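You operate a simulated robot arm through the tools that you are given. There is no shell and no other tool. Be economical: measure what you need, move in short steps, check, and stop when the job is done.

You are at the controls of a simulated robot arm. One attempt, no reset.

## Task
Take the chart cassette from the top of the small table and leave it on the lower shelf of the small table. Then put the pegs carton on the shelf of the grey edged table. Then take the folded yellow cloth and put it on top of the carton of cloths. Keep to this order. Set down upright: chart cassette, pegs carton.

Only the result counts: the job must be done as asked and must still hold three seconds after the hand-in. Knocking over, shifting, dropping, spilling or breaking anything else fails it. Flat cloth is picked up by pressing the open fingertips on it (5 to 10 N) and closing them slowly along it; thin cloth reads only 2 to 8 mm in the jaws.

## Robot
A 7-joint arm with a two-finger parallel gripper on a trunk, on a base that drives. Base frame: it is fixed to the floor where the robot stands at the start and does not move with it; the origin is under the middle of the robot, x ahead of it, y to its left, z up. Lengths are in mm, angles in degrees, forces in N, time in s.
With the tool pointing down near the work surface it reaches from about 280 to 720 mm from the robot's upright axis, wherever it stands. Its first joint turns from -166.0 to 166.0 degrees. Places, roughly: carton of cloths [-5500, -8000, 1000]; folded yellow cloth (11x7x3 cm) [-4600, -7900, 900]; lower shelf of the small table [700, -200, 400]; pegs carton [-6250, 1250, 1750]; shelf of the grey edged table [-7100, -1400, 300]. Payload 1.57 kg.
Tool frame: the origin (TCP) lies between the finger pads and is the grasp point; the fingertips stand 30 mm ahead of it; z points along the fingers, y is the line along which they close. The gripper opens to 80 mm. The fingers are 17 mm wide and 12 mm thick; the gripper's body (40 by 82 mm) begins 80 mm behind the TCP.
Orientation is that of the tool frame in the base frame, as [roll, pitch, yaw] about the fixed x, y, z axes, in that order (R = Rz(yaw) Ry(pitch) Rx(roll)). With the fingers straight down and closing along the base's y, the tool's x points along the base's -x, its y along +y and its z along -z.

## Interface
- The arm moves only by the tool arm_command. Its argument "moves" is a list of rows, each an object of numbers (a shift or turn left out is 0, a gripper value left out holds the last): "dx", "dy", "dz": the shift along the tool's x, y, z in mm; "wx", "wy", "wz": the turn, a rotation vector about the tool's x, y, z in degrees; "grip": the finger opening in mm, from 0 to 80. In form: [{"dx": .., "dy": .., "dz": .., "wx": .., "wy": .., "wz": .., "grip": ..}, ...]. A call has 1 to 20 rows; each row shifts and turns the commanded pose from where the row before left it, along the tool's axes as they then stand. Each row takes 0.2 s and may step no farther than 50 mm and 8.6 degrees from the row before; otherwise, or with a gripper value out of range, the whole call is refused. A pose out of reach is approached as far as the arm can. The call stops where the force on the tool passes 40 N (or 10 N more than at its start, if that is more) or the arm is blocked; 0.2 s more then pass. Each finger travels about 72 mm/s and halts on what it meets, pressing with about 43 N; the grip force reading is that of the motor and also rises with nothing between the fingers. The clock runs only during rows and for 0.2 s after the last one: add rows that do not move to give the fingers time. The reply holds the time, the measured pose of the TCP, the force on the tool along the base axes, the opening and the grip force, in the units named above and with some noise, with the torque about the TCP (base axes, N m) and any sound that the robot's microphone picked up, and new pictures: "show" is both (left out), scene, wrist or none.
- Cameras (640 x 400 px; columns grow to the right, rows downward): "scene" is now at [5.4, 109, 1424.8]; the picture's right is [-0.33, -0.94, 0.00], its down [-0.61, 0.21, -0.76] and it looks along [0.72, -0.25, -0.64] (base axes); focal length 279 px, centre (320, 200). "wrist" rides on the gripper at [72, -7, -122] in the tool frame; the picture's right is [0.09, 1.00, 0.00], its down [-0.84, 0.08, -0.54] and it looks along [-0.54, 0.05, 0.84] (tool axes); focal length 238 px, centre (320, 200). There is no depth. A picture from a camera that has moved, and an enlarged one, comes with that camera's place and axes in the base frame and with its lens. The place of the scene camera against the robot may be out by one fixed shift of up to 18 mm in any direction.
- lift_body(by): slides the trunk up (or, below 0, down) by that many mm; the arm and the scene camera ride with it, the base frame stays. It gives what a move gives, with no picture.
- steer(legs): drives the robot by 1 to 6 legs, each [ahead, left, turn to the left] in mm, mm and degrees, along the robot's own axes; the way and the turn of a leg run together, so that a leg with both is an arc; at most 1500 mm and 180 degrees a leg. The arm and the cameras ride along, it lands a little off, and it stops where it bumps. It gives what a move gives, and a new picture of the scene camera.
- head_to(pan, tilt): turns the head with the scene camera to pan (to the left, within 86 degrees either way) and tilt (down, from -29 to 69), counted from straight ahead of the robot. It gives what a move gives, and a new picture of the scene camera.
- inspect(camera, box): a new picture of the part [left, top, right, bottom] of that camera's present view, enlarged. It takes no simulated time.
- close_job(): hands the job in; it is judged then, once.

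Go step by step. Nothing tells you exact positions but the pictures and the camera data: compare them with the known pose of the tool, close in by small moves and look again before you grip or let go. The budget is 165 turns and 260 pictures, counting those below and the enlarged ones. Unless the task says otherwise, let go and move clear before handing in.

The tools are called after "Emit:" by a JSON object that holds its "name" and its "arguments". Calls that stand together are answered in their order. arm_command: Moves the arm, as the interface text tells. Its arguments: {"type":"object","properties":{"moves":{"type":"array","items":{"type":"object","properties":{"dx":{"type":"number"},"dy":{"type":"number"},"dz":{"type":"number"},"wx":{"type":"number"},"wy":{"type":"number"},"wz":{"type":"number"},"grip":{"type":"number"}}}},"show":{"type":"string","enum":["both","scene","wrist","none"]}},"required":["moves"]} The other tools are called the same way: lift_body (by) slides the trunk up or down; steer (legs) drives the base; head_to (pan, tilt) turns the head that bears the scene camera; inspect (camera, box) takes an enlarged picture of a part of a camera's view; close_job () hands the job in.

At the start:

```text
clock: 0.0
tcp_pos: [504.3, 57.4, 1013.7]
tool_rot: [180.0, 0.0, -180.0]
wrist_force: [0.0, 0.8, -0.7]
torque: [0.0, 0.0, -0.01]
gripper_width: 80.2
gripper_force: 0.1
trunk travel left (down, up): [-225.0, 255.0]
robot x, y, heading: [-4.4, -4.4, 0.1]
head pan, tilt: [-19.4, 40.1]
```

scene: 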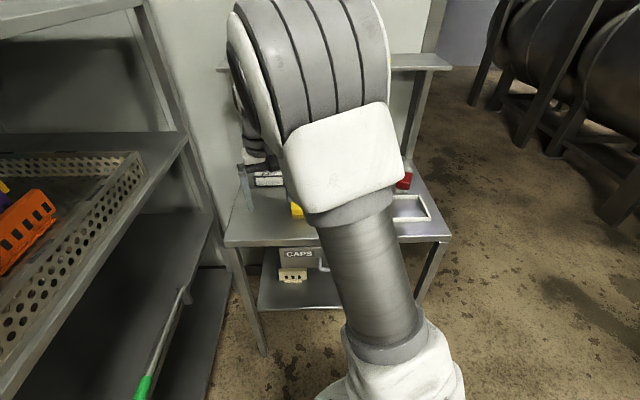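
wrist: 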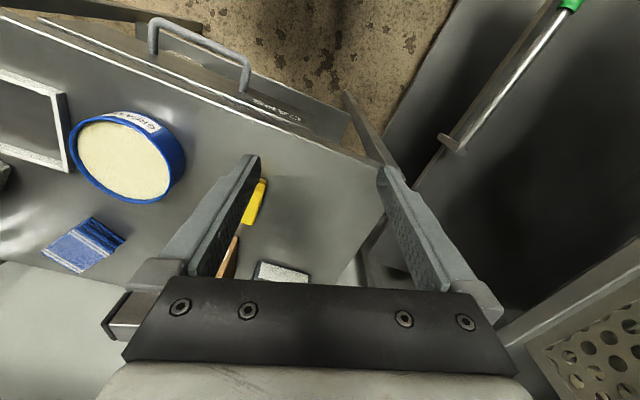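

I see the small table ahead with several items on it; the arm blocks part of the scene view. I'll enlarge the pictures to find the chart cassette.

Emit:
{"name": "inspect", "arguments": {"camera": "scene", "box": [220, 130, 460, 320]}}

Emit:
{"name": "inspect", "arguments": {"camera": "wrist", "box": [0, 60, 400, 310]}}

```text
2.11 times, centred on (340, 225) of scene
camera zoom: at [5.4, 109.0, 1424.8], right [-0.33, -0.94, 0.0], down [-0.61, 0.21, -0.76], along [0.72, -0.25, -0.64], focal length 586 px, centre (278, 147)
```

zoom: 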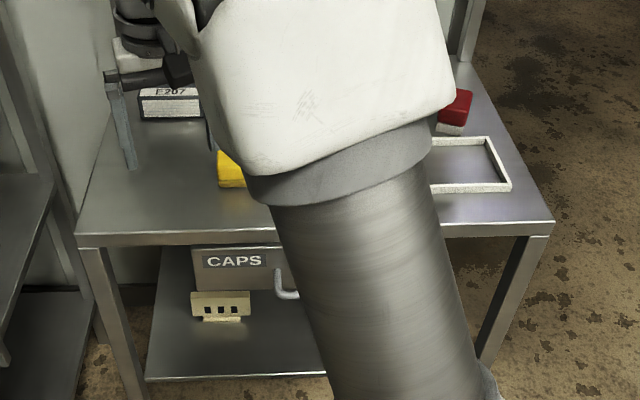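

```text
1.60 times, centred on (200, 185) of wrist
camera zoom: at [432.3, 50.5, 1135.7], right [-0.09, 1.0, 0.0], down [0.84, 0.08, 0.54], along [0.54, 0.05, -0.84], focal length 381 px, centre (512, 224)
```

zoom: 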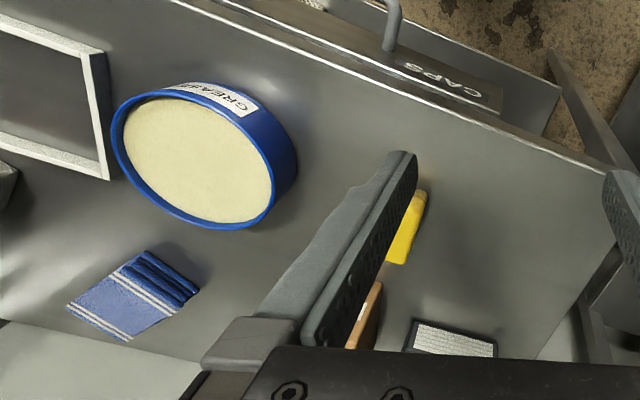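

The E207 box at the back left looks like a candidate for the cassette. I'll swing the arm to the right, clear of the view.

Emit:
{"name": "arm_command", "arguments": {"moves": [{"dz": -40, "dy": -20}, {"dz": -40, "dy": -40}, {"dy": -45, "dx": 15}, {"dy": -45, "dx": 15}, {"dy": -45, "dx": 15}, {"dy": -45, "dx": 15}, {"dy": -45, "dx": 15}, {"dy": -45, "dx": 15}, {"dy": -45, "dx": 15}, {"dy": -45, "dx": 15}, {"dy": -45, "dx": 15}, {"dy": -45, "dx": 15}], "show": "both"}}

```text
refused: row 2 steps farther than a row can; nothing moved
```

The step limit was exceeded, so I retry with smaller steps.

Emit:
{"name": "arm_command", "arguments": {"moves": [{"dz": -40, "dy": -20}, {"dz": -40, "dy": -20}, {"dy": -45, "dx": 15}, {"dy": -45, "dx": 15}, {"dy": -45, "dx": 15}, {"dy": -45, "dx": 15}, {"dy": -45, "dx": 15}, {"dy": -45, "dx": 15}, {"dy": -45, "dx": 15}, {"dy": -45, "dx": 15}, {"dy": -45, "dx": 15}, {"dy": -45, "dx": 15}], "show": "both"}}

```text
clock: 2.6
tcp_pos: [354.7, -433.5, 1093.0]
tool_rot: [-179.9, -0.1, 180.0]
wrist_force: [-0.8, 0.9, 0.0]
torque: [-0.02, 0.04, 0.03]
gripper_width: 79.8
gripper_force: 0.1
trunk travel left (down, up): [-225.0, 255.0]
robot x, y, heading: [-0.7, 1.8, -0.1]
head pan, tilt: [-19.4, 40.1]
camera scene: at [5.4, 109.2, 1424.8], right [-0.33, -0.94, 0.0], down [-0.61, 0.21, -0.76], along [0.72, -0.25, -0.64], focal length 279 px, centre (320, 200)
camera wrist: at [282.0, -440.2, 1214.9], right [-0.09, 1.0, 0.0], down [0.84, 0.08, 0.54], along [0.54, 0.05, -0.84], focal length 238 px, centre (320, 200)
```

scene: 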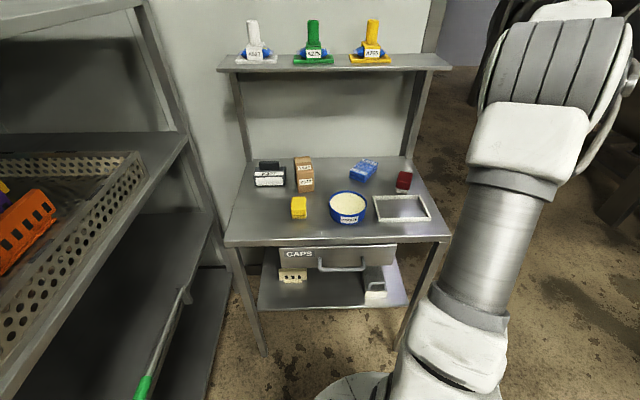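
wrist: 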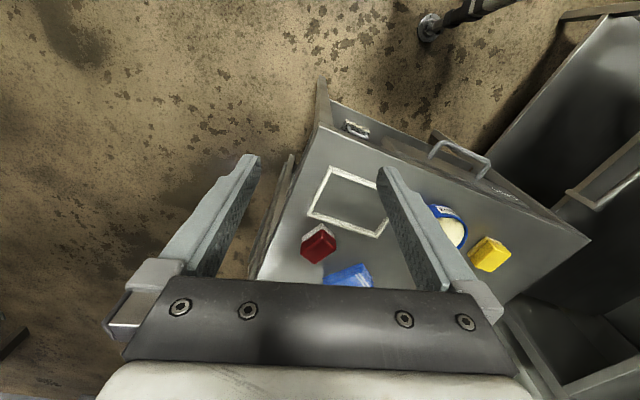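

Emit:
{"name": "inspect", "arguments": {"camera": "scene", "box": [230, 145, 440, 235]}}

Emit:
{"name": "inspect", "arguments": {"camera": "scene", "box": [240, 150, 330, 206]}}

Emit:
{"name": "inspect", "arguments": {"camera": "scene", "box": [240, 230, 440, 350]}}

```text
3.05 times, centred on (335, 190) of scene
camera zoom: at [5.4, 109.2, 1424.8], right [-0.33, -0.94, 0.0], down [-0.61, 0.21, -0.76], along [0.72, -0.25, -0.64], focal length 849 px, centre (274, 230)
```

zoom: 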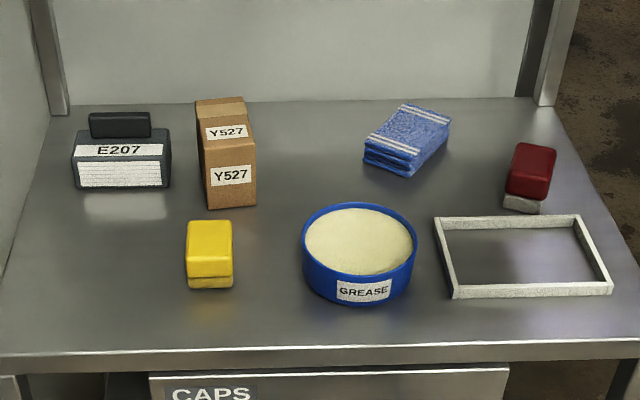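

```text
7.11 times, centred on (285, 178) of scene
camera zoom: at [5.4, 109.2, 1424.8], right [-0.33, -0.94, 0.0], down [-0.61, 0.21, -0.76], along [0.72, -0.25, -0.64], focal length 1981 px, centre (569, 356)
```

zoom: 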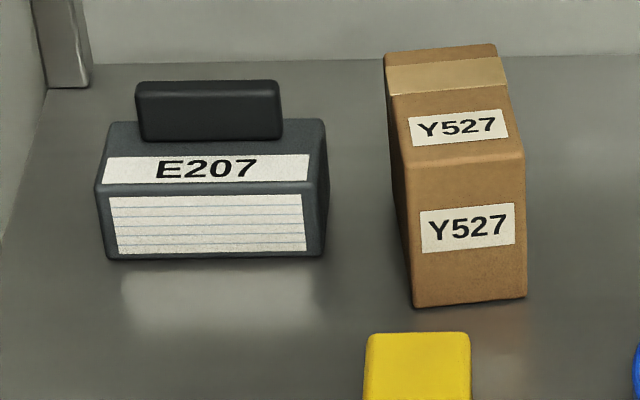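

```text
3.20 times, centred on (340, 290) of scene
camera zoom: at [5.4, 109.2, 1424.8], right [-0.33, -0.94, 0.0], down [-0.61, 0.21, -0.76], along [0.72, -0.25, -0.64], focal length 892 px, centre (256, -88)
```

zoom: 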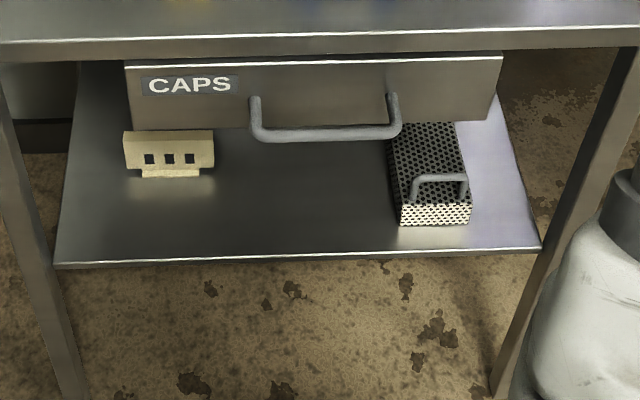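

The E207 box (grey body, lined label, black handle) is the chart cassette, at about (790, 20) on a table top near z 850. The table is turned about -17°, so I'll turn the robot to face it and move left and forward a little.

Emit:
{"name": "steer", "arguments": {"legs": [[0, 0, -17.5], [0, 120, 0], [80, 0, 0]]}}

Emit:
{"name": "head_to", "arguments": {"pan": 10, "tilt": 45}}

```text
clock: 6.2
tcp_pos: [321.0, -427.5, 1093.0]
tool_rot: [-179.9, 0.0, 162.7]
wrist_force: [0.3, 0.0, -0.4]
torque: [0.03, 0.0, -0.02]
gripper_width: 80.0
gripper_force: 0.0
trunk travel left (down, up): [-225.0, 255.0]
robot x, y, heading: [113.8, 91.8, -17.6]
head pan, tilt: [-19.4, 40.1]
camera scene: at [150.1, 195.3, 1424.8], right [-0.6, -0.8, 0.0], down [-0.52, 0.39, -0.76], along [0.61, -0.46, -0.64], focal length 279 px, centre (320, 200)
```

scene: 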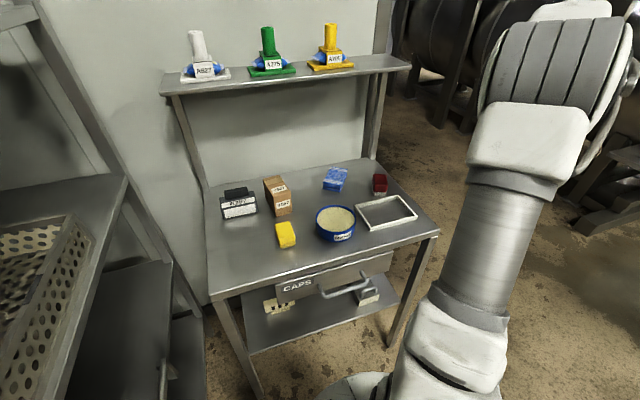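

```text
clock: 7.1
tcp_pos: [320.8, -427.2, 1093.1]
tool_rot: [-180.0, 0.0, 162.7]
wrist_force: [0.4, -0.2, 0.9]
torque: [0.02, 0.05, 0.01]
gripper_width: 80.0
gripper_force: 0.1
trunk travel left (down, up): [-225.0, 255.0]
robot x, y, heading: [112.7, 88.5, -17.3]
head pan, tilt: [10.0, 45.0]
camera scene: at [162.7, 235.7, 1417.7], right [-0.13, -0.99, 0.0], down [-0.7, 0.09, -0.71], along [0.7, -0.09, -0.71], focal length 279 px, centre (320, 200)
```

scene: 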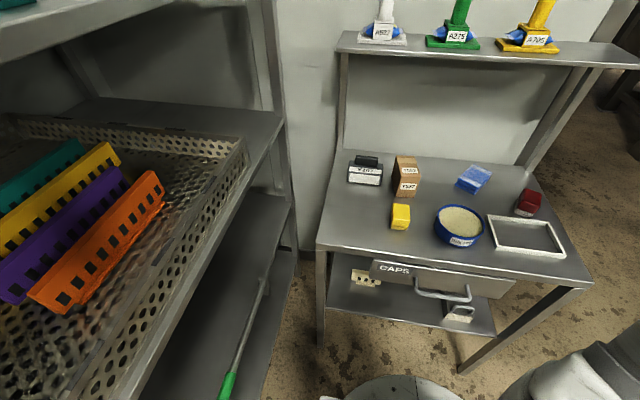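

The table now stands ahead and to the right. I'll zoom in on the cassette for its position, size and angle.

Emit:
{"name": "inspect", "arguments": {"camera": "scene", "box": [330, 140, 430, 202]}}

Emit:
{"name": "inspect", "arguments": {"camera": "scene", "box": [300, 230, 520, 370]}}

```text
6.40 times, centred on (380, 171) of scene
camera zoom: at [162.7, 235.7, 1417.7], right [-0.13, -0.99, 0.0], down [-0.7, 0.09, -0.71], along [0.7, -0.09, -0.71], focal length 1783 px, centre (-64, 386)
```

zoom: 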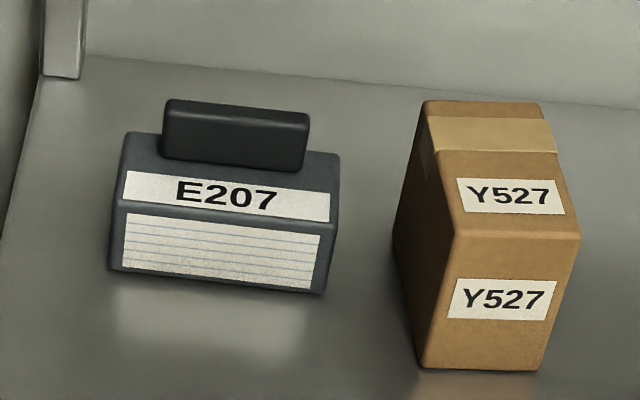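

```text
2.86 times, centred on (410, 300) of scene
camera zoom: at [162.7, 235.7, 1417.7], right [-0.13, -0.99, 0.0], down [-0.7, 0.09, -0.71], along [0.7, -0.09, -0.71], focal length 796 px, centre (63, -86)
```

zoom: 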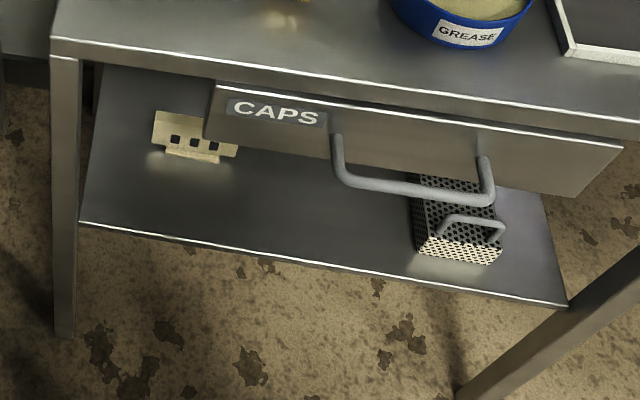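

The cassette body is about 105 × 58 × 45 mm, with its front bottom edge centred near (806, 13) and a handle about 70 mm wide on top. I plan a grip across the handle's ends with the tool tilted forward, so the same pose fits under the table. I'll drive a little closer and tilt the tool.

Emit:
{"name": "steer", "arguments": {"legs": [[0, 60, 0], [60, 0, 0]]}}

Emit:
{"name": "arm_command", "arguments": {"moves": [{"wy": -7.5, "dz": -20}, {"wy": -7.5}, {"wy": -7.5}, {"wy": -7.5}, {"wy": -7.5}, {"wy": -7.5}, {"wy": -7.5}, {"wy": -7.5}, {"dy": 45}, {"dy": 45}, {"dy": 45}, {"dy": 45}, {"dy": 45}, {"dy": 45}, {"dy": 45}], "show": "both"}}

```text
clock: 8.9
tcp_pos: [396.3, -386.4, 1093.9]
tool_rot: [-179.9, 0.0, 162.9]
wrist_force: [-0.5, -0.1, 0.0]
torque: [-0.01, 0.07, 0.0]
gripper_width: 80.0
gripper_force: 0.1
trunk travel left (down, up): [-225.0, 255.0]
robot x, y, heading: [188.3, 130.6, -17.3]
head pan, tilt: [10.0, 45.0]
camera scene: at [237.7, 276.8, 1417.7], right [-0.13, -0.99, 0.0], down [-0.7, 0.09, -0.71], along [0.7, -0.09, -0.71], focal length 279 px, centre (320, 200)
```

scene: 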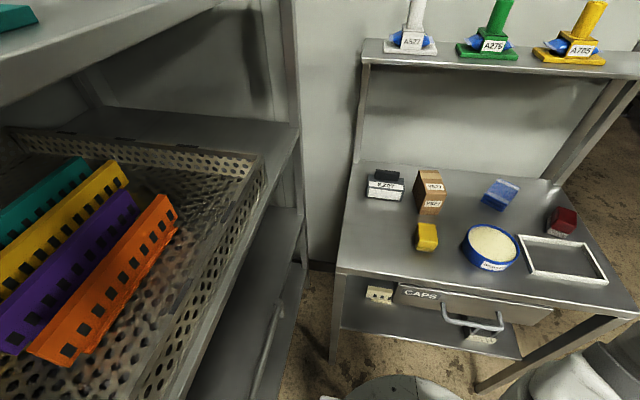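

```text
clock: 12.1
tcp_pos: [490.5, -106.4, 1039.3]
tool_rot: [169.5, 49.5, 153.8]
wrist_force: [-0.2, -0.1, 0.2]
torque: [0.01, -0.02, 0.0]
gripper_width: 79.8
gripper_force: 0.1
out of reach, approached as far as the arm can: row 15
trunk travel left (down, up): [-225.0, 255.0]
robot x, y, heading: [184.2, 127.9, -17.1]
head pan, tilt: [10.0, 45.0]
stopped in row 15: the arm was blocked; the commanded pose is now the measured one
camera scene: at [236.8, 279.6, 1416.0], right [-0.09, -1.0, 0.0], down [-0.72, 0.06, -0.69], along [0.69, -0.06, -0.72], focal length 279 px, centre (320, 200)
camera wrist: at [354.2, -73.0, 1062.7], right [0.25, 0.97, 0.05], down [0.11, -0.08, 0.99], along [0.96, -0.25, -0.12], focal length 238 px, centre (320, 200)
```

scene: 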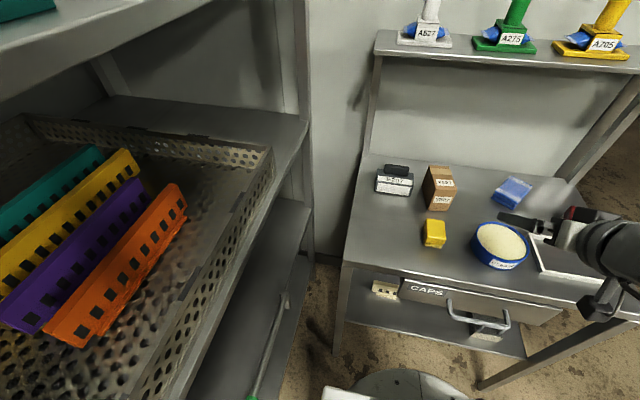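
wrist: 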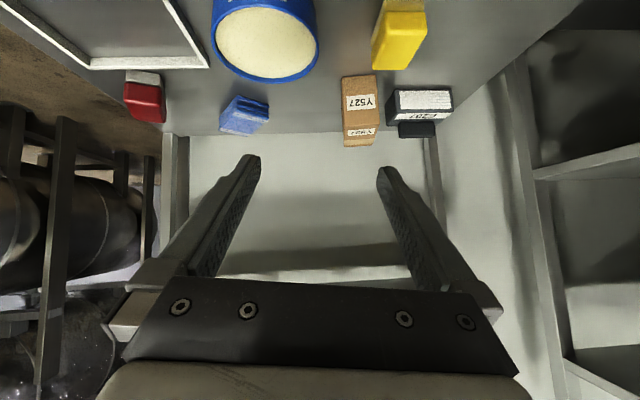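

The arm was nearly folded, so the pose came out skewed. I'll go forward, correct the tilt to 60° from vertical, and go to a standoff in front of the cassette handle.

Emit:
{"name": "arm_command", "arguments": {"moves": [{"dx": -26, "dz": 31}, {"dx": -26, "dz": 31}, {"dx": -26, "dz": 31}, {"wx": 1.6, "wy": -5, "wz": -3}, {"wx": 1.6, "wy": -4.9, "wz": -3}, {"dy": 41}, {"dy": 41}, {"dy": 41}, {"dy": 41}, {"dy": 42}, {"dz": 40, "dx": 11}, {"dz": 40, "dx": 11}, {}], "show": "both"}}

```text
clock: 14.9
tcp_pos: [722.0, 36.1, 983.4]
tool_rot: [-180.0, 60.0, 162.9]
wrist_force: [0.0, -0.4, 0.0]
torque: [-0.01, -0.02, 0.02]
gripper_width: 80.0
gripper_force: 0.0
out of reach, approached as far as the arm can: row 8, 9
trunk travel left (down, up): [-225.0, 255.0]
robot x, y, heading: [186.1, 131.0, -17.1]
head pan, tilt: [10.0, 45.0]
camera scene: at [237.9, 276.7, 1417.7], right [-0.13, -0.99, 0.0], down [-0.7, 0.09, -0.71], along [0.7, -0.09, -0.71], focal length 279 px, centre (320, 200)
camera wrist: at [584.8, 71.2, 982.0], right [0.25, 0.96, -0.08], down [-0.03, 0.09, 1.0], along [0.97, -0.25, 0.05], focal length 238 px, centre (320, 200)
```

scene: 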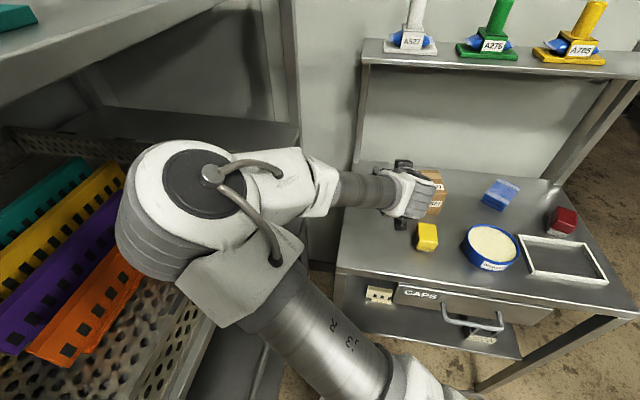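
wrist: 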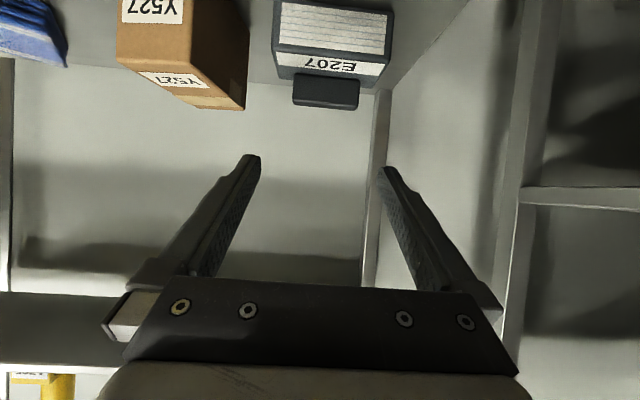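

The handle now shows just ahead, between the fingers and slightly low. I'll move down along tool x and closer, then look again.

Emit:
{"name": "arm_command", "arguments": {"moves": [{"dx": 12, "dy": 1, "dz": 25}, {"dx": 12, "dy": 1, "dz": 25}, {"dz": 20}, {}], "show": "wrist"}}

```text
clock: 15.9
tcp_pos: [769.1, 22.8, 928.3]
tool_rot: [-179.9, 60.1, 162.7]
wrist_force: [-0.6, 0.3, -0.6]
torque: [-0.04, -0.01, 0.01]
gripper_width: 80.1
gripper_force: 0.1
trunk travel left (down, up): [-225.0, 255.0]
robot x, y, heading: [186.1, 131.8, -17.1]
head pan, tilt: [10.0, 45.0]
camera wrist: at [632.0, 58.6, 926.2], right [0.25, 0.96, -0.08], down [-0.03, 0.09, 1.0], along [0.97, -0.25, 0.05], focal length 238 px, centre (320, 200)
```

wrist: 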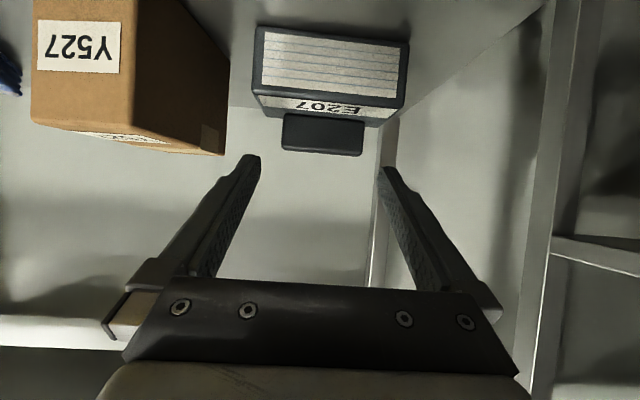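

The handle's centre lies about (7, 0, 84) mm in the tool frame and is 70 mm wide. I'll advance part way and check the alignment.

Emit:
{"name": "arm_command", "arguments": {"moves": [{"dx": 3, "dz": 20}, {"dz": 20}, {}, {}], "show": "wrist"}}

Emit:
{"name": "inspect", "arguments": {"camera": "wrist", "box": [220, 80, 420, 205]}}

```text
clock: 16.9
tcp_pos: [800.1, 12.0, 905.0]
tool_rot: [-179.9, 60.1, 163.0]
wrist_force: [0.6, -0.5, -0.1]
torque: [-0.03, 0.0, -0.01]
gripper_width: 79.9
gripper_force: 0.1
trunk travel left (down, up): [-225.0, 255.0]
robot x, y, heading: [185.8, 133.5, -17.3]
head pan, tilt: [10.0, 45.0]
camera wrist: at [663.1, 47.8, 903.5], right [0.25, 0.96, -0.08], down [-0.03, 0.09, 1.0], along [0.97, -0.25, 0.05], focal length 238 px, centre (320, 200)
```

wrist: 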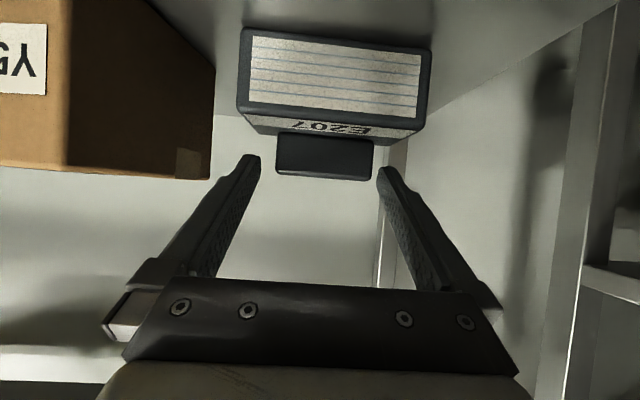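

```text
3.20 times, centred on (320, 142) of wrist
camera zoom: at [663.1, 47.8, 903.5], right [0.25, 0.96, -0.08], down [-0.03, 0.09, 1.0], along [0.97, -0.25, 0.05], focal length 763 px, centre (320, 384)
```

zoom: 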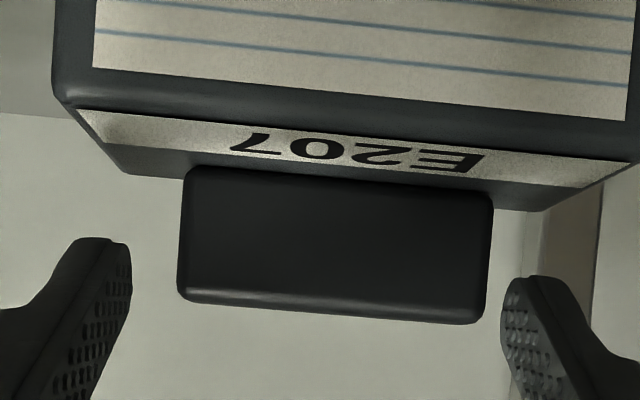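

The handle is about 2 mm to the left of centre. I'll correct that, advance the last stretch and check before closing.

Emit:
{"name": "arm_command", "arguments": {"moves": [{"dy": 2.2}, {"dz": 12}, {"dz": 10}, {"dz": 10}, {}], "show": "wrist"}}

```text
clock: 18.1
tcp_pos: [828.4, 6.9, 888.2]
tool_rot: [-179.9, 60.1, 162.8]
wrist_force: [-0.2, -0.3, 0.2]
torque: [-0.02, 0.0, 0.02]
gripper_width: 79.9
gripper_force: 0.0
trunk travel left (down, up): [-225.0, 255.0]
robot x, y, heading: [185.7, 129.7, -17.1]
head pan, tilt: [10.0, 45.0]
camera wrist: at [690.3, 41.1, 887.1], right [0.25, 0.96, -0.08], down [-0.03, 0.09, 1.0], along [0.97, -0.25, 0.05], focal length 238 px, centre (320, 200)
```

wrist: 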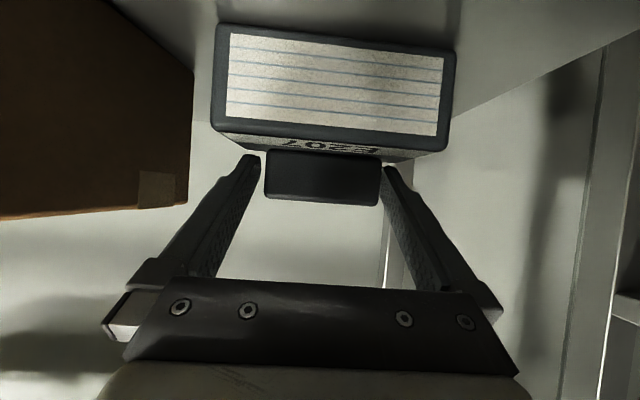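

The handle sits between the fingers with even gaps. I'm closing slowly.

Emit:
{"name": "arm_command", "arguments": {"moves": [{"grip": 74}, {"grip": 71}, {"grip": 68}, {"grip": 64}, {"grip": 60}, {}, {}], "show": "wrist"}}

```text
clock: 19.7
tcp_pos: [826.8, 6.0, 889.9]
tool_rot: [-179.9, 60.1, 162.9]
wrist_force: [0.9, 0.6, -0.3]
torque: [-0.01, 0.05, -0.04]
gripper_width: 69.4
gripper_force: 43.2
trunk travel left (down, up): [-225.0, 255.0]
robot x, y, heading: [187.1, 131.1, -17.2]
head pan, tilt: [10.0, 45.0]
camera wrist: at [690.3, 41.3, 887.3], right [0.25, 0.96, -0.08], down [-0.03, 0.09, 1.0], along [0.97, -0.25, 0.05], focal length 238 px, centre (320, 200)
```

wrist: 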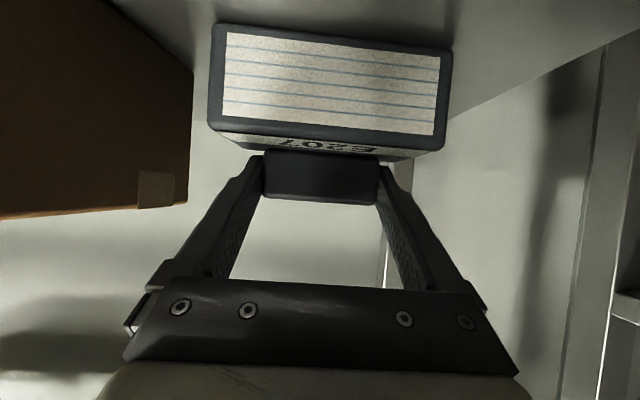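

It is gripped at 69.4 mm. Next I lift it straight up and check.

Emit:
{"name": "arm_command", "arguments": {"moves": [{"dx": -8.7, "dz": -5}, {"dx": -17.3, "dz": -10}, {"dx": -26, "dz": -15}, {"dx": -26, "dz": -15}, {}], "show": "both"}}

```text
clock: 20.9
tcp_pos: [827.3, 6.6, 977.5]
tool_rot: [180.0, 60.1, 162.9]
wrist_force: [0.2, 0.3, 0.5]
torque: [0.02, 0.04, -0.02]
gripper_width: 60.0
gripper_force: 0.0
trunk travel left (down, up): [-225.0, 255.0]
robot x, y, heading: [185.4, 133.8, -17.2]
head pan, tilt: [10.0, 45.0]
camera scene: at [237.7, 276.8, 1417.7], right [-0.13, -0.99, 0.0], down [-0.7, 0.09, -0.71], along [0.7, -0.09, -0.71], focal length 279 px, centre (320, 200)
camera wrist: at [690.8, 42.8, 977.7], right [0.25, 0.96, -0.08], down [-0.03, 0.09, 1.0], along [0.97, -0.25, 0.05], focal length 238 px, centre (320, 200)
```

scene: 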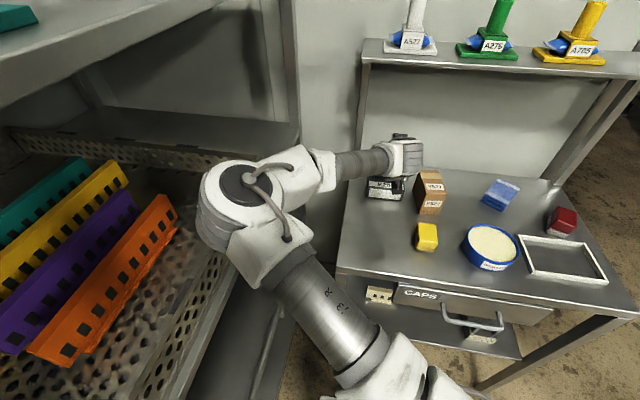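
wrist: 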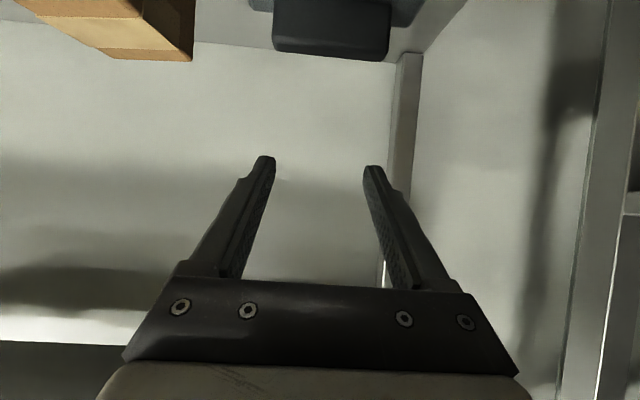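

The fingers slipped off the handle and the cassette stayed behind. I'll check how it stands.

Emit:
{"name": "inspect", "arguments": {"camera": "scene", "box": [340, 140, 460, 215]}}

Emit:
{"name": "inspect", "arguments": {"camera": "wrist", "box": [200, 0, 440, 150]}}

```text
5.33 times, centred on (400, 178) of scene
camera zoom: at [237.7, 276.8, 1417.7], right [-0.13, -0.99, 0.0], down [-0.7, 0.09, -0.71], along [0.7, -0.09, -0.71], focal length 1486 px, centre (-107, 320)
```

zoom: 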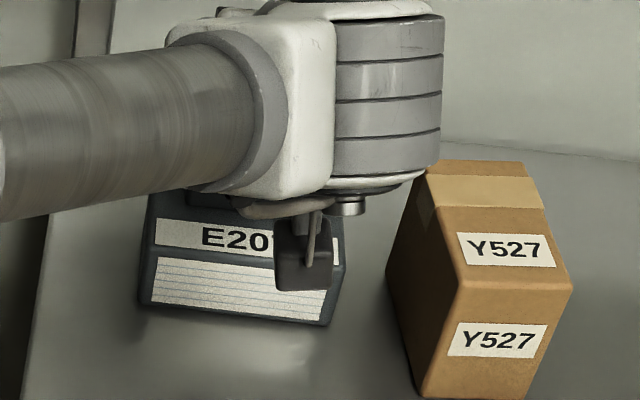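

```text
2.67 times, centred on (320, 75) of wrist
camera zoom: at [690.8, 42.8, 977.7], right [0.25, 0.96, -0.08], down [-0.03, 0.09, 1.0], along [0.97, -0.25, 0.05], focal length 636 px, centre (320, 533)
```

zoom: 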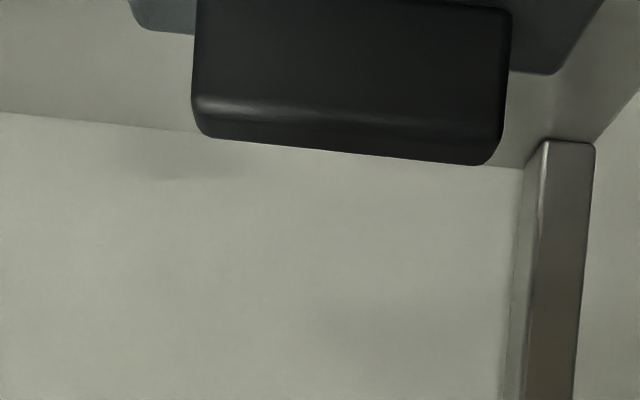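

The cassette still stands upright. I'll reopen, return to the handle and look before a firmer, slightly lower grip.

Emit:
{"name": "arm_command", "arguments": {"moves": [{"grip": 80}, {"grip": 80, "dx": 0, "dz": -30}, {"dx": 26, "dz": 15}, {"dx": 26, "dz": 15}, {"dx": 26, "dz": 15}, {}], "show": "wrist"}}

Emit:
{"name": "inspect", "arguments": {"camera": "wrist", "box": [200, 80, 440, 230]}}

```text
clock: 22.3
tcp_pos: [803.3, 15.2, 903.4]
tool_rot: [179.9, 60.1, 162.9]
wrist_force: [0.0, 0.6, -0.4]
torque: [0.02, 0.0, 0.0]
gripper_width: 80.0
gripper_force: 0.0
trunk travel left (down, up): [-225.0, 255.0]
robot x, y, heading: [187.7, 131.0, -16.9]
head pan, tilt: [10.0, 45.0]
camera wrist: at [667.0, 50.6, 901.9], right [0.25, 0.96, -0.08], down [-0.03, 0.09, 1.0], along [0.97, -0.25, 0.05], focal length 238 px, centre (320, 200)
```

wrist: 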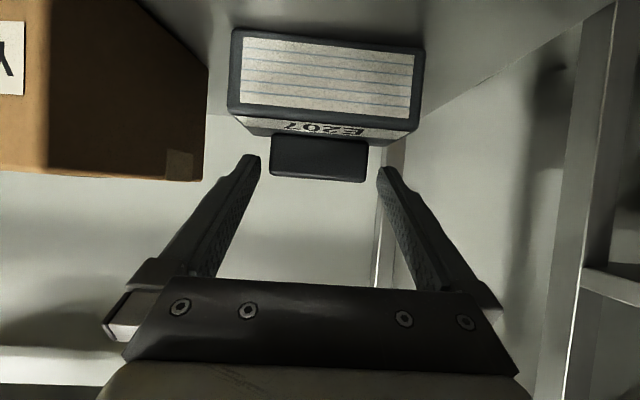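

```text
2.67 times, centred on (320, 155) of wrist
camera zoom: at [667.0, 50.6, 901.9], right [0.25, 0.96, -0.08], down [-0.03, 0.09, 1.0], along [0.97, -0.25, 0.05], focal length 636 px, centre (320, 320)
```

zoom: 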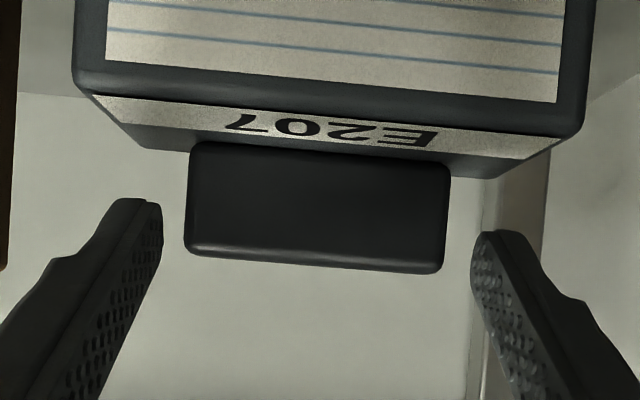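

I'm centring (1.5 mm right), advancing and closing fully, then I'll make a very slow lift to watch the force.

Emit:
{"name": "arm_command", "arguments": {"moves": [{"dy": -1.5}, {"dz": 18}, {"dz": 18}, {"grip": 70}, {"grip": 40}, {"grip": 0}, {}, {}, {}], "show": "wrist"}}

Emit:
{"name": "arm_command", "arguments": {"moves": [{"dx": -0.9, "dz": -0.5}, {"dx": -0.9, "dz": -0.5}, {"dx": -0.9, "dz": -0.5}, {"dx": -0.9, "dz": -0.5}], "show": "wrist"}}

```text
clock: 24.3
tcp_pos: [833.0, 4.4, 887.7]
tool_rot: [180.0, 60.2, 162.9]
wrist_force: [7.5, 2.0, 19.9]
torque: [-0.26, -0.88, 0.12]
gripper_width: 69.2
gripper_force: 43.2
trunk travel left (down, up): [-225.0, 255.0]
robot x, y, heading: [186.2, 134.7, -17.2]
head pan, tilt: [10.0, 45.0]
camera wrist: at [695.4, 40.0, 885.7], right [0.25, 0.96, -0.08], down [-0.03, 0.09, 1.0], along [0.97, -0.25, 0.05], focal length 238 px, centre (320, 200)
```

wrist: 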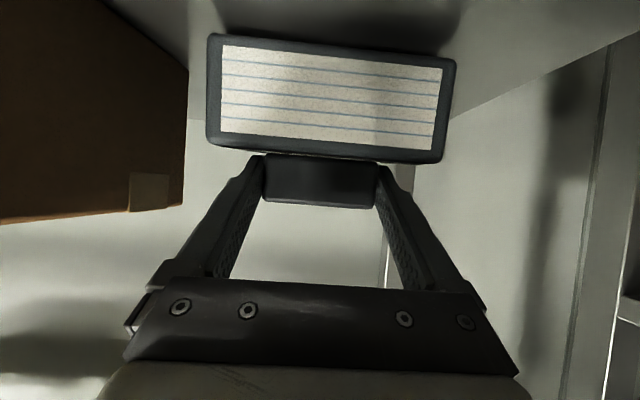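

```text
clock: 25.3
tcp_pos: [832.5, 2.4, 887.6]
tool_rot: [-179.7, 59.9, 162.9]
wrist_force: [-0.6, 2.4, 5.0]
torque: [0.42, -0.15, 0.14]
gripper_width: 69.2
gripper_force: 42.9
trunk travel left (down, up): [-225.0, 255.0]
robot x, y, heading: [186.2, 132.5, -17.0]
head pan, tilt: [10.0, 45.0]
camera wrist: at [694.2, 38.1, 887.1], right [0.25, 0.96, -0.08], down [-0.02, 0.09, 1.0], along [0.97, -0.25, 0.05], focal length 238 px, centre (320, 200)
```

wrist: 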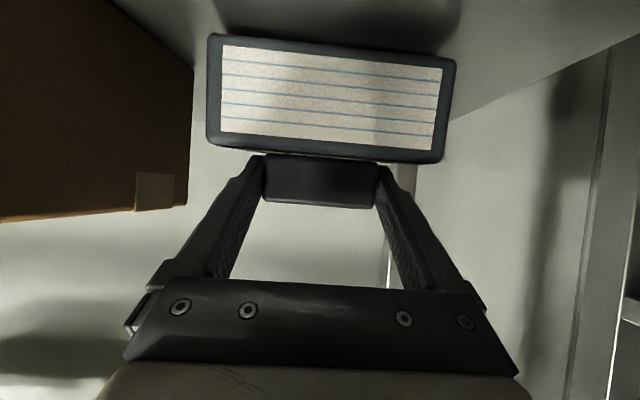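

The fingertips touched the body top and the cassette tilted a little, but the grip holds. I continue the slow lift.

Emit:
{"name": "arm_command", "arguments": {"moves": [{"dx": -1.7, "dz": -1}, {"dx": -1.7, "dz": -1}, {"dx": -1.7, "dz": -1}, {"dx": -1.7, "dz": -1}, {"dx": -1.7, "dz": -1}], "show": "wrist"}}

```text
clock: 26.5
tcp_pos: [832.7, 2.1, 899.5]
tool_rot: [-180.0, 60.0, 162.9]
wrist_force: [0.1, -0.4, -2.1]
torque: [0.0, 0.01, -0.01]
gripper_width: 69.2
gripper_force: 42.9
trunk travel left (down, up): [-225.0, 255.0]
robot x, y, heading: [187.4, 136.3, -17.2]
head pan, tilt: [10.0, 45.0]
camera wrist: at [695.3, 38.1, 897.8], right [0.25, 0.96, -0.08], down [-0.03, 0.09, 1.0], along [0.97, -0.25, 0.05], focal length 238 px, centre (320, 200)
```

wrist: 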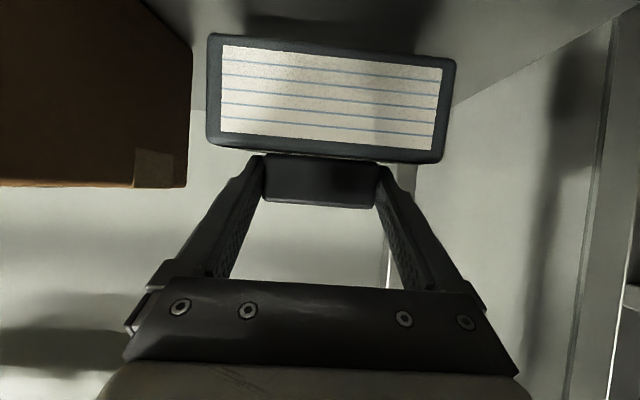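

The force of -2 N shows that I hold the cassette (about 0.2 kg). I lift it clear of the neighbours next.

Emit:
{"name": "arm_command", "arguments": {"moves": [{"dx": -8.7, "dz": -5}, {"dx": -13, "dz": -7.5}, {"dx": -13, "dz": -7.5}, {"dx": -13, "dz": -7.5}, {"dx": -13, "dz": -7.5}, {"dx": -13, "dz": -7.5}, {"dx": -8.7, "dz": -5}, {}], "show": "both"}}

```text
clock: 28.3
tcp_pos: [834.1, 3.6, 995.4]
tool_rot: [-179.9, 60.0, 163.0]
wrist_force: [-0.7, 0.3, -1.9]
torque: [0.0, 0.0, -0.01]
gripper_width: 69.2
gripper_force: 43.2
trunk travel left (down, up): [-225.0, 255.0]
robot x, y, heading: [185.6, 136.2, -17.2]
head pan, tilt: [10.0, 45.0]
camera scene: at [237.9, 276.7, 1417.7], right [-0.13, -0.99, 0.0], down [-0.7, 0.09, -0.71], along [0.7, -0.09, -0.71], focal length 279 px, centre (320, 200)
camera wrist: at [696.1, 39.9, 992.4], right [0.25, 0.96, -0.08], down [-0.03, 0.09, 1.0], along [0.97, -0.25, 0.05], focal length 238 px, centre (320, 200)
```

scene: 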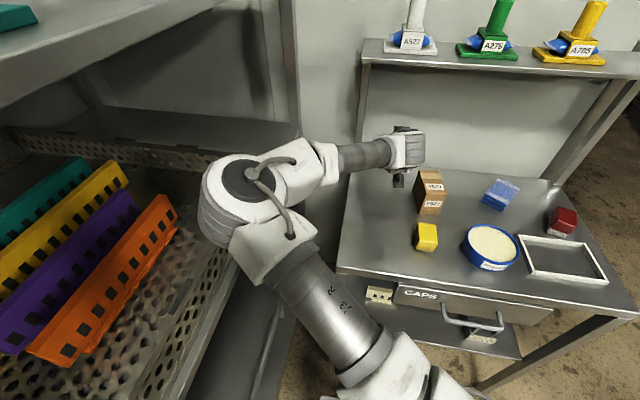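
wrist: 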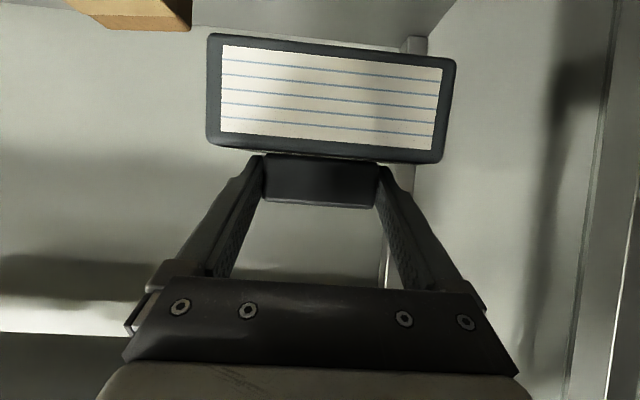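

The cassette is held, pitched front-up by about 7°, which I'll correct at placement. I'll drive straight back to bring it out over the floor in front of the table.

Emit:
{"name": "steer", "arguments": {"legs": [[-180, 0, 0], [-180, 0, 0]]}}

```text
clock: 31.5
tcp_pos: [489.5, 109.9, 993.8]
tool_rot: [-179.9, 60.0, 162.6]
wrist_force: [-0.1, 0.0, -1.6]
torque: [-0.03, -0.02, -0.01]
gripper_width: 69.5
gripper_force: 43.2
trunk travel left (down, up): [-225.0, 255.0]
robot x, y, heading: [-157.7, 238.6, -17.2]
head pan, tilt: [10.0, 45.0]
camera scene: at [-105.5, 383.6, 1417.7], right [-0.13, -0.99, 0.0], down [-0.7, 0.09, -0.71], along [0.7, -0.09, -0.71], focal length 279 px, centre (320, 200)
```

scene: 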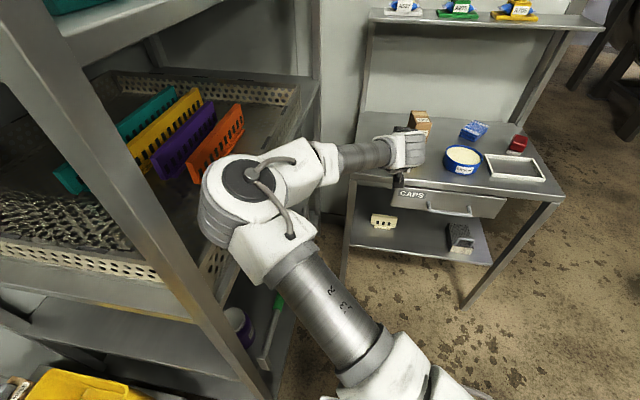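

I'm backing off a little more, then moving right so the tool faces the free gap on the shelf, and lowering the trunk.

Emit:
{"name": "steer", "arguments": {"legs": [[-70, 0, 0], [0, -230, 0]]}}

Emit:
{"name": "lift_body", "arguments": {"by": -225}}

Emit:
{"name": "head_to", "arguments": {"pan": 0, "tilt": 40}}

```text
clock: 34.6
tcp_pos: [354.6, -88.0, 994.4]
tool_rot: [-179.9, 60.2, 163.2]
wrist_force: [0.1, 0.1, -1.8]
torque: [0.0, 0.02, -0.02]
gripper_width: 69.3
gripper_force: 42.8
trunk travel left (down, up): [-225.0, 255.0]
robot x, y, heading: [-289.2, 37.7, -16.9]
head pan, tilt: [10.0, 45.0]
camera scene: at [-242.3, 182.1, 1417.7], right [-0.12, -0.99, 0.0], down [-0.7, 0.09, -0.71], along [0.7, -0.09, -0.71], focal length 279 px, centre (320, 200)
```

scene: 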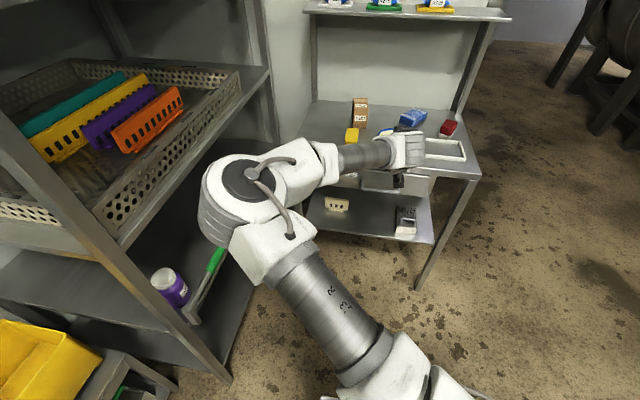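

```text
clock: 37.0
tcp_pos: [354.2, -88.4, 769.5]
tool_rot: [-179.9, 60.0, 163.2]
wrist_force: [-0.1, 0.1, -1.1]
torque: [0.02, -0.02, -0.02]
gripper_width: 69.1
gripper_force: 43.2
trunk travel left (down, up): [0.0, 480.0]
robot x, y, heading: [-292.0, 37.8, -17.0]
head pan, tilt: [10.0, 45.0]
```

```text
clock: 37.7
tcp_pos: [353.8, -88.2, 769.0]
tool_rot: [-179.9, 60.1, 163.2]
wrist_force: [-0.1, 0.3, -1.5]
torque: [0.01, -0.05, -0.02]
gripper_width: 69.0
gripper_force: 42.9
trunk travel left (down, up): [0.0, 480.0]
robot x, y, heading: [-288.5, 36.2, -16.8]
head pan, tilt: [0.0, 40.0]
camera scene: at [-241.8, 167.1, 1200.0], right [-0.29, -0.96, 0.0], down [-0.62, 0.19, -0.77], along [0.73, -0.22, -0.64], focal length 279 px, centre (320, 200)
```

scene: 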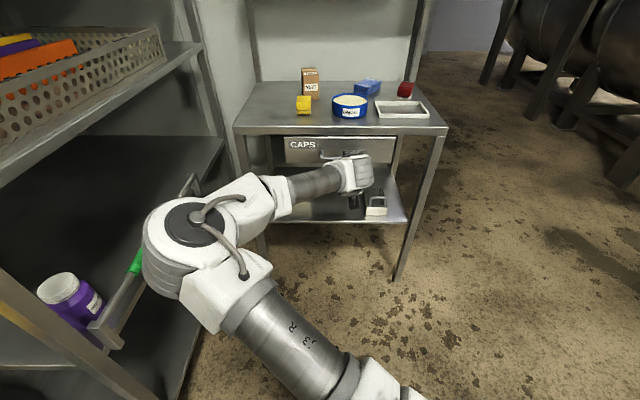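

The tool is aligned with the gap laterally. I'll lower the arm in front of the table.

Emit:
{"name": "arm_command", "arguments": {"moves": [{"dx": 39, "dz": 22.5}, {"dx": 39, "dz": 22.5}, {"dx": 39, "dz": 22.5}, {"dx": 39, "dz": 22.5}, {"dx": 39, "dz": 22.5}, {"wy": 7}, {}], "show": "both"}}

```text
clock: 39.3
tcp_pos: [355.2, -84.7, 544.6]
tool_rot: [-179.9, 53.0, 163.2]
wrist_force: [0.2, -0.7, -1.5]
torque: [-0.01, 0.04, -0.01]
gripper_width: 69.1
gripper_force: 43.1
trunk travel left (down, up): [0.0, 480.0]
robot x, y, heading: [-291.5, 36.8, -16.9]
head pan, tilt: [0.0, 40.0]
camera scene: at [-241.8, 167.1, 1200.0], right [-0.29, -0.96, 0.0], down [-0.61, 0.19, -0.77], along [0.73, -0.22, -0.64], focal length 279 px, centre (320, 200)
camera wrist: at [217.6, -51.5, 560.4], right [0.24, 0.97, -0.07], down [0.09, 0.05, 0.99], along [0.97, -0.24, -0.07], focal length 238 px, centre (320, 200)
```

scene: 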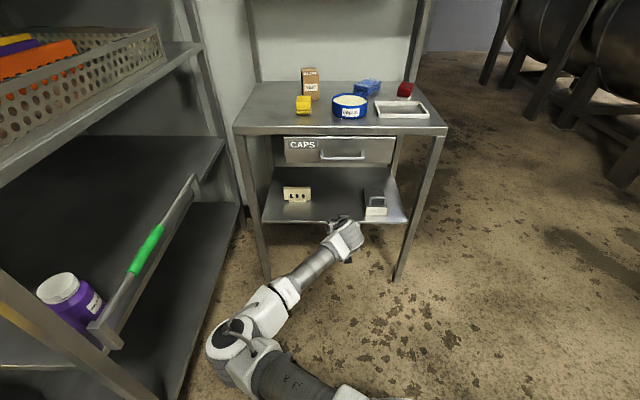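
wrist: 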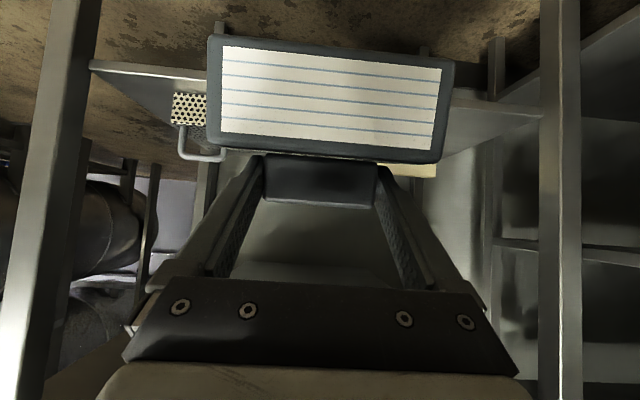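

The shelf is ahead and the cassette looks level. I'll lower to about 25 mm above shelf height and drive forward.

Emit:
{"name": "arm_command", "arguments": {"moves": [{"dx": 23, "dz": 17.4}, {"dx": 23, "dz": 17.4}, {}], "show": "wrist"}}

Emit:
{"name": "steer", "arguments": {"legs": [[120, 0, 0]]}}

Emit:
{"name": "arm_command", "arguments": {"moves": [{}], "show": "wrist"}}

Emit:
{"name": "inspect", "arguments": {"camera": "scene", "box": [230, 110, 450, 250]}}

```text
clock: 40.1
tcp_pos: [356.1, -86.8, 485.4]
tool_rot: [-179.9, 53.1, 163.2]
wrist_force: [-0.2, 0.3, -1.7]
torque: [0.03, 0.0, -0.02]
gripper_width: 69.3
gripper_force: 42.9
trunk travel left (down, up): [0.0, 480.0]
robot x, y, heading: [-292.9, 36.7, -17.0]
head pan, tilt: [0.0, 40.0]
camera wrist: at [219.0, -52.2, 501.6], right [0.24, 0.97, -0.07], down [0.09, 0.05, 0.99], along [0.97, -0.24, -0.07], focal length 238 px, centre (320, 200)
```

wrist: 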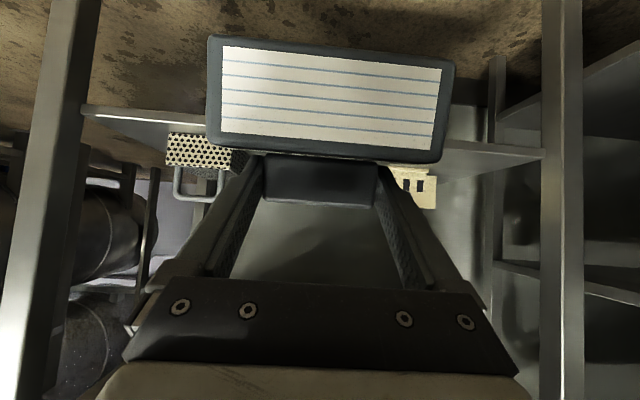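

```text
clock: 41.6
tcp_pos: [468.4, -119.8, 485.9]
tool_rot: [-179.9, 53.0, 163.2]
wrist_force: [-0.4, 0.4, -1.6]
torque: [-0.03, -0.03, 0.0]
gripper_width: 69.2
gripper_force: 42.8
trunk travel left (down, up): [0.0, 480.0]
robot x, y, heading: [-181.1, 4.4, -16.8]
head pan, tilt: [0.0, 40.0]
camera scene: at [-129.3, 132.9, 1200.0], right [-0.29, -0.96, 0.0], down [-0.62, 0.19, -0.77], along [0.73, -0.22, -0.64], focal length 279 px, centre (320, 200)
```

scene: 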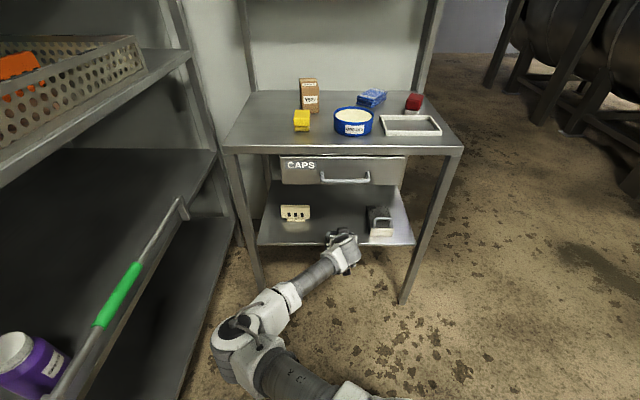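

```text
clock: 42.0
tcp_pos: [468.4, -120.7, 486.7]
tool_rot: [-179.9, 53.0, 163.2]
wrist_force: [0.7, 0.3, -1.1]
torque: [0.0, -0.01, -0.01]
gripper_width: 69.5
gripper_force: 42.8
trunk travel left (down, up): [0.0, 480.0]
robot x, y, heading: [-178.2, 6.4, -16.8]
head pan, tilt: [0.0, 40.0]
camera wrist: at [331.6, -85.9, 501.7], right [0.24, 0.97, -0.07], down [0.09, 0.05, 0.99], along [0.97, -0.24, -0.07], focal length 238 px, centre (320, 200)
```

wrist: 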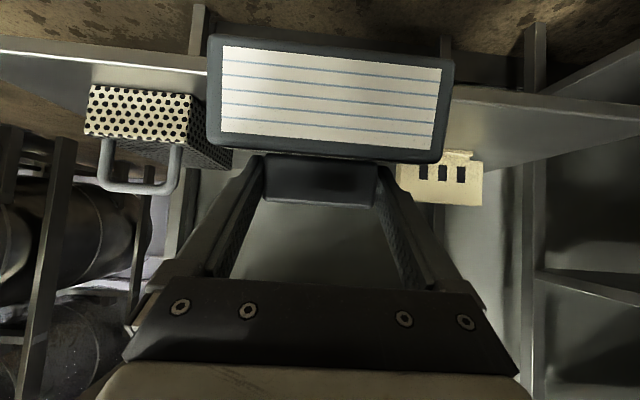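

```text
2.86 times, centred on (340, 180) of scene
camera zoom: at [-129.3, 132.9, 1200.0], right [-0.29, -0.96, 0.0], down [-0.62, 0.19, -0.77], along [0.73, -0.22, -0.64], focal length 796 px, centre (263, 257)
```

zoom: 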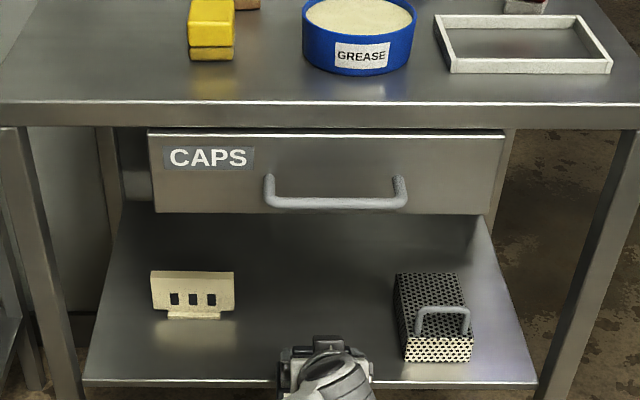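

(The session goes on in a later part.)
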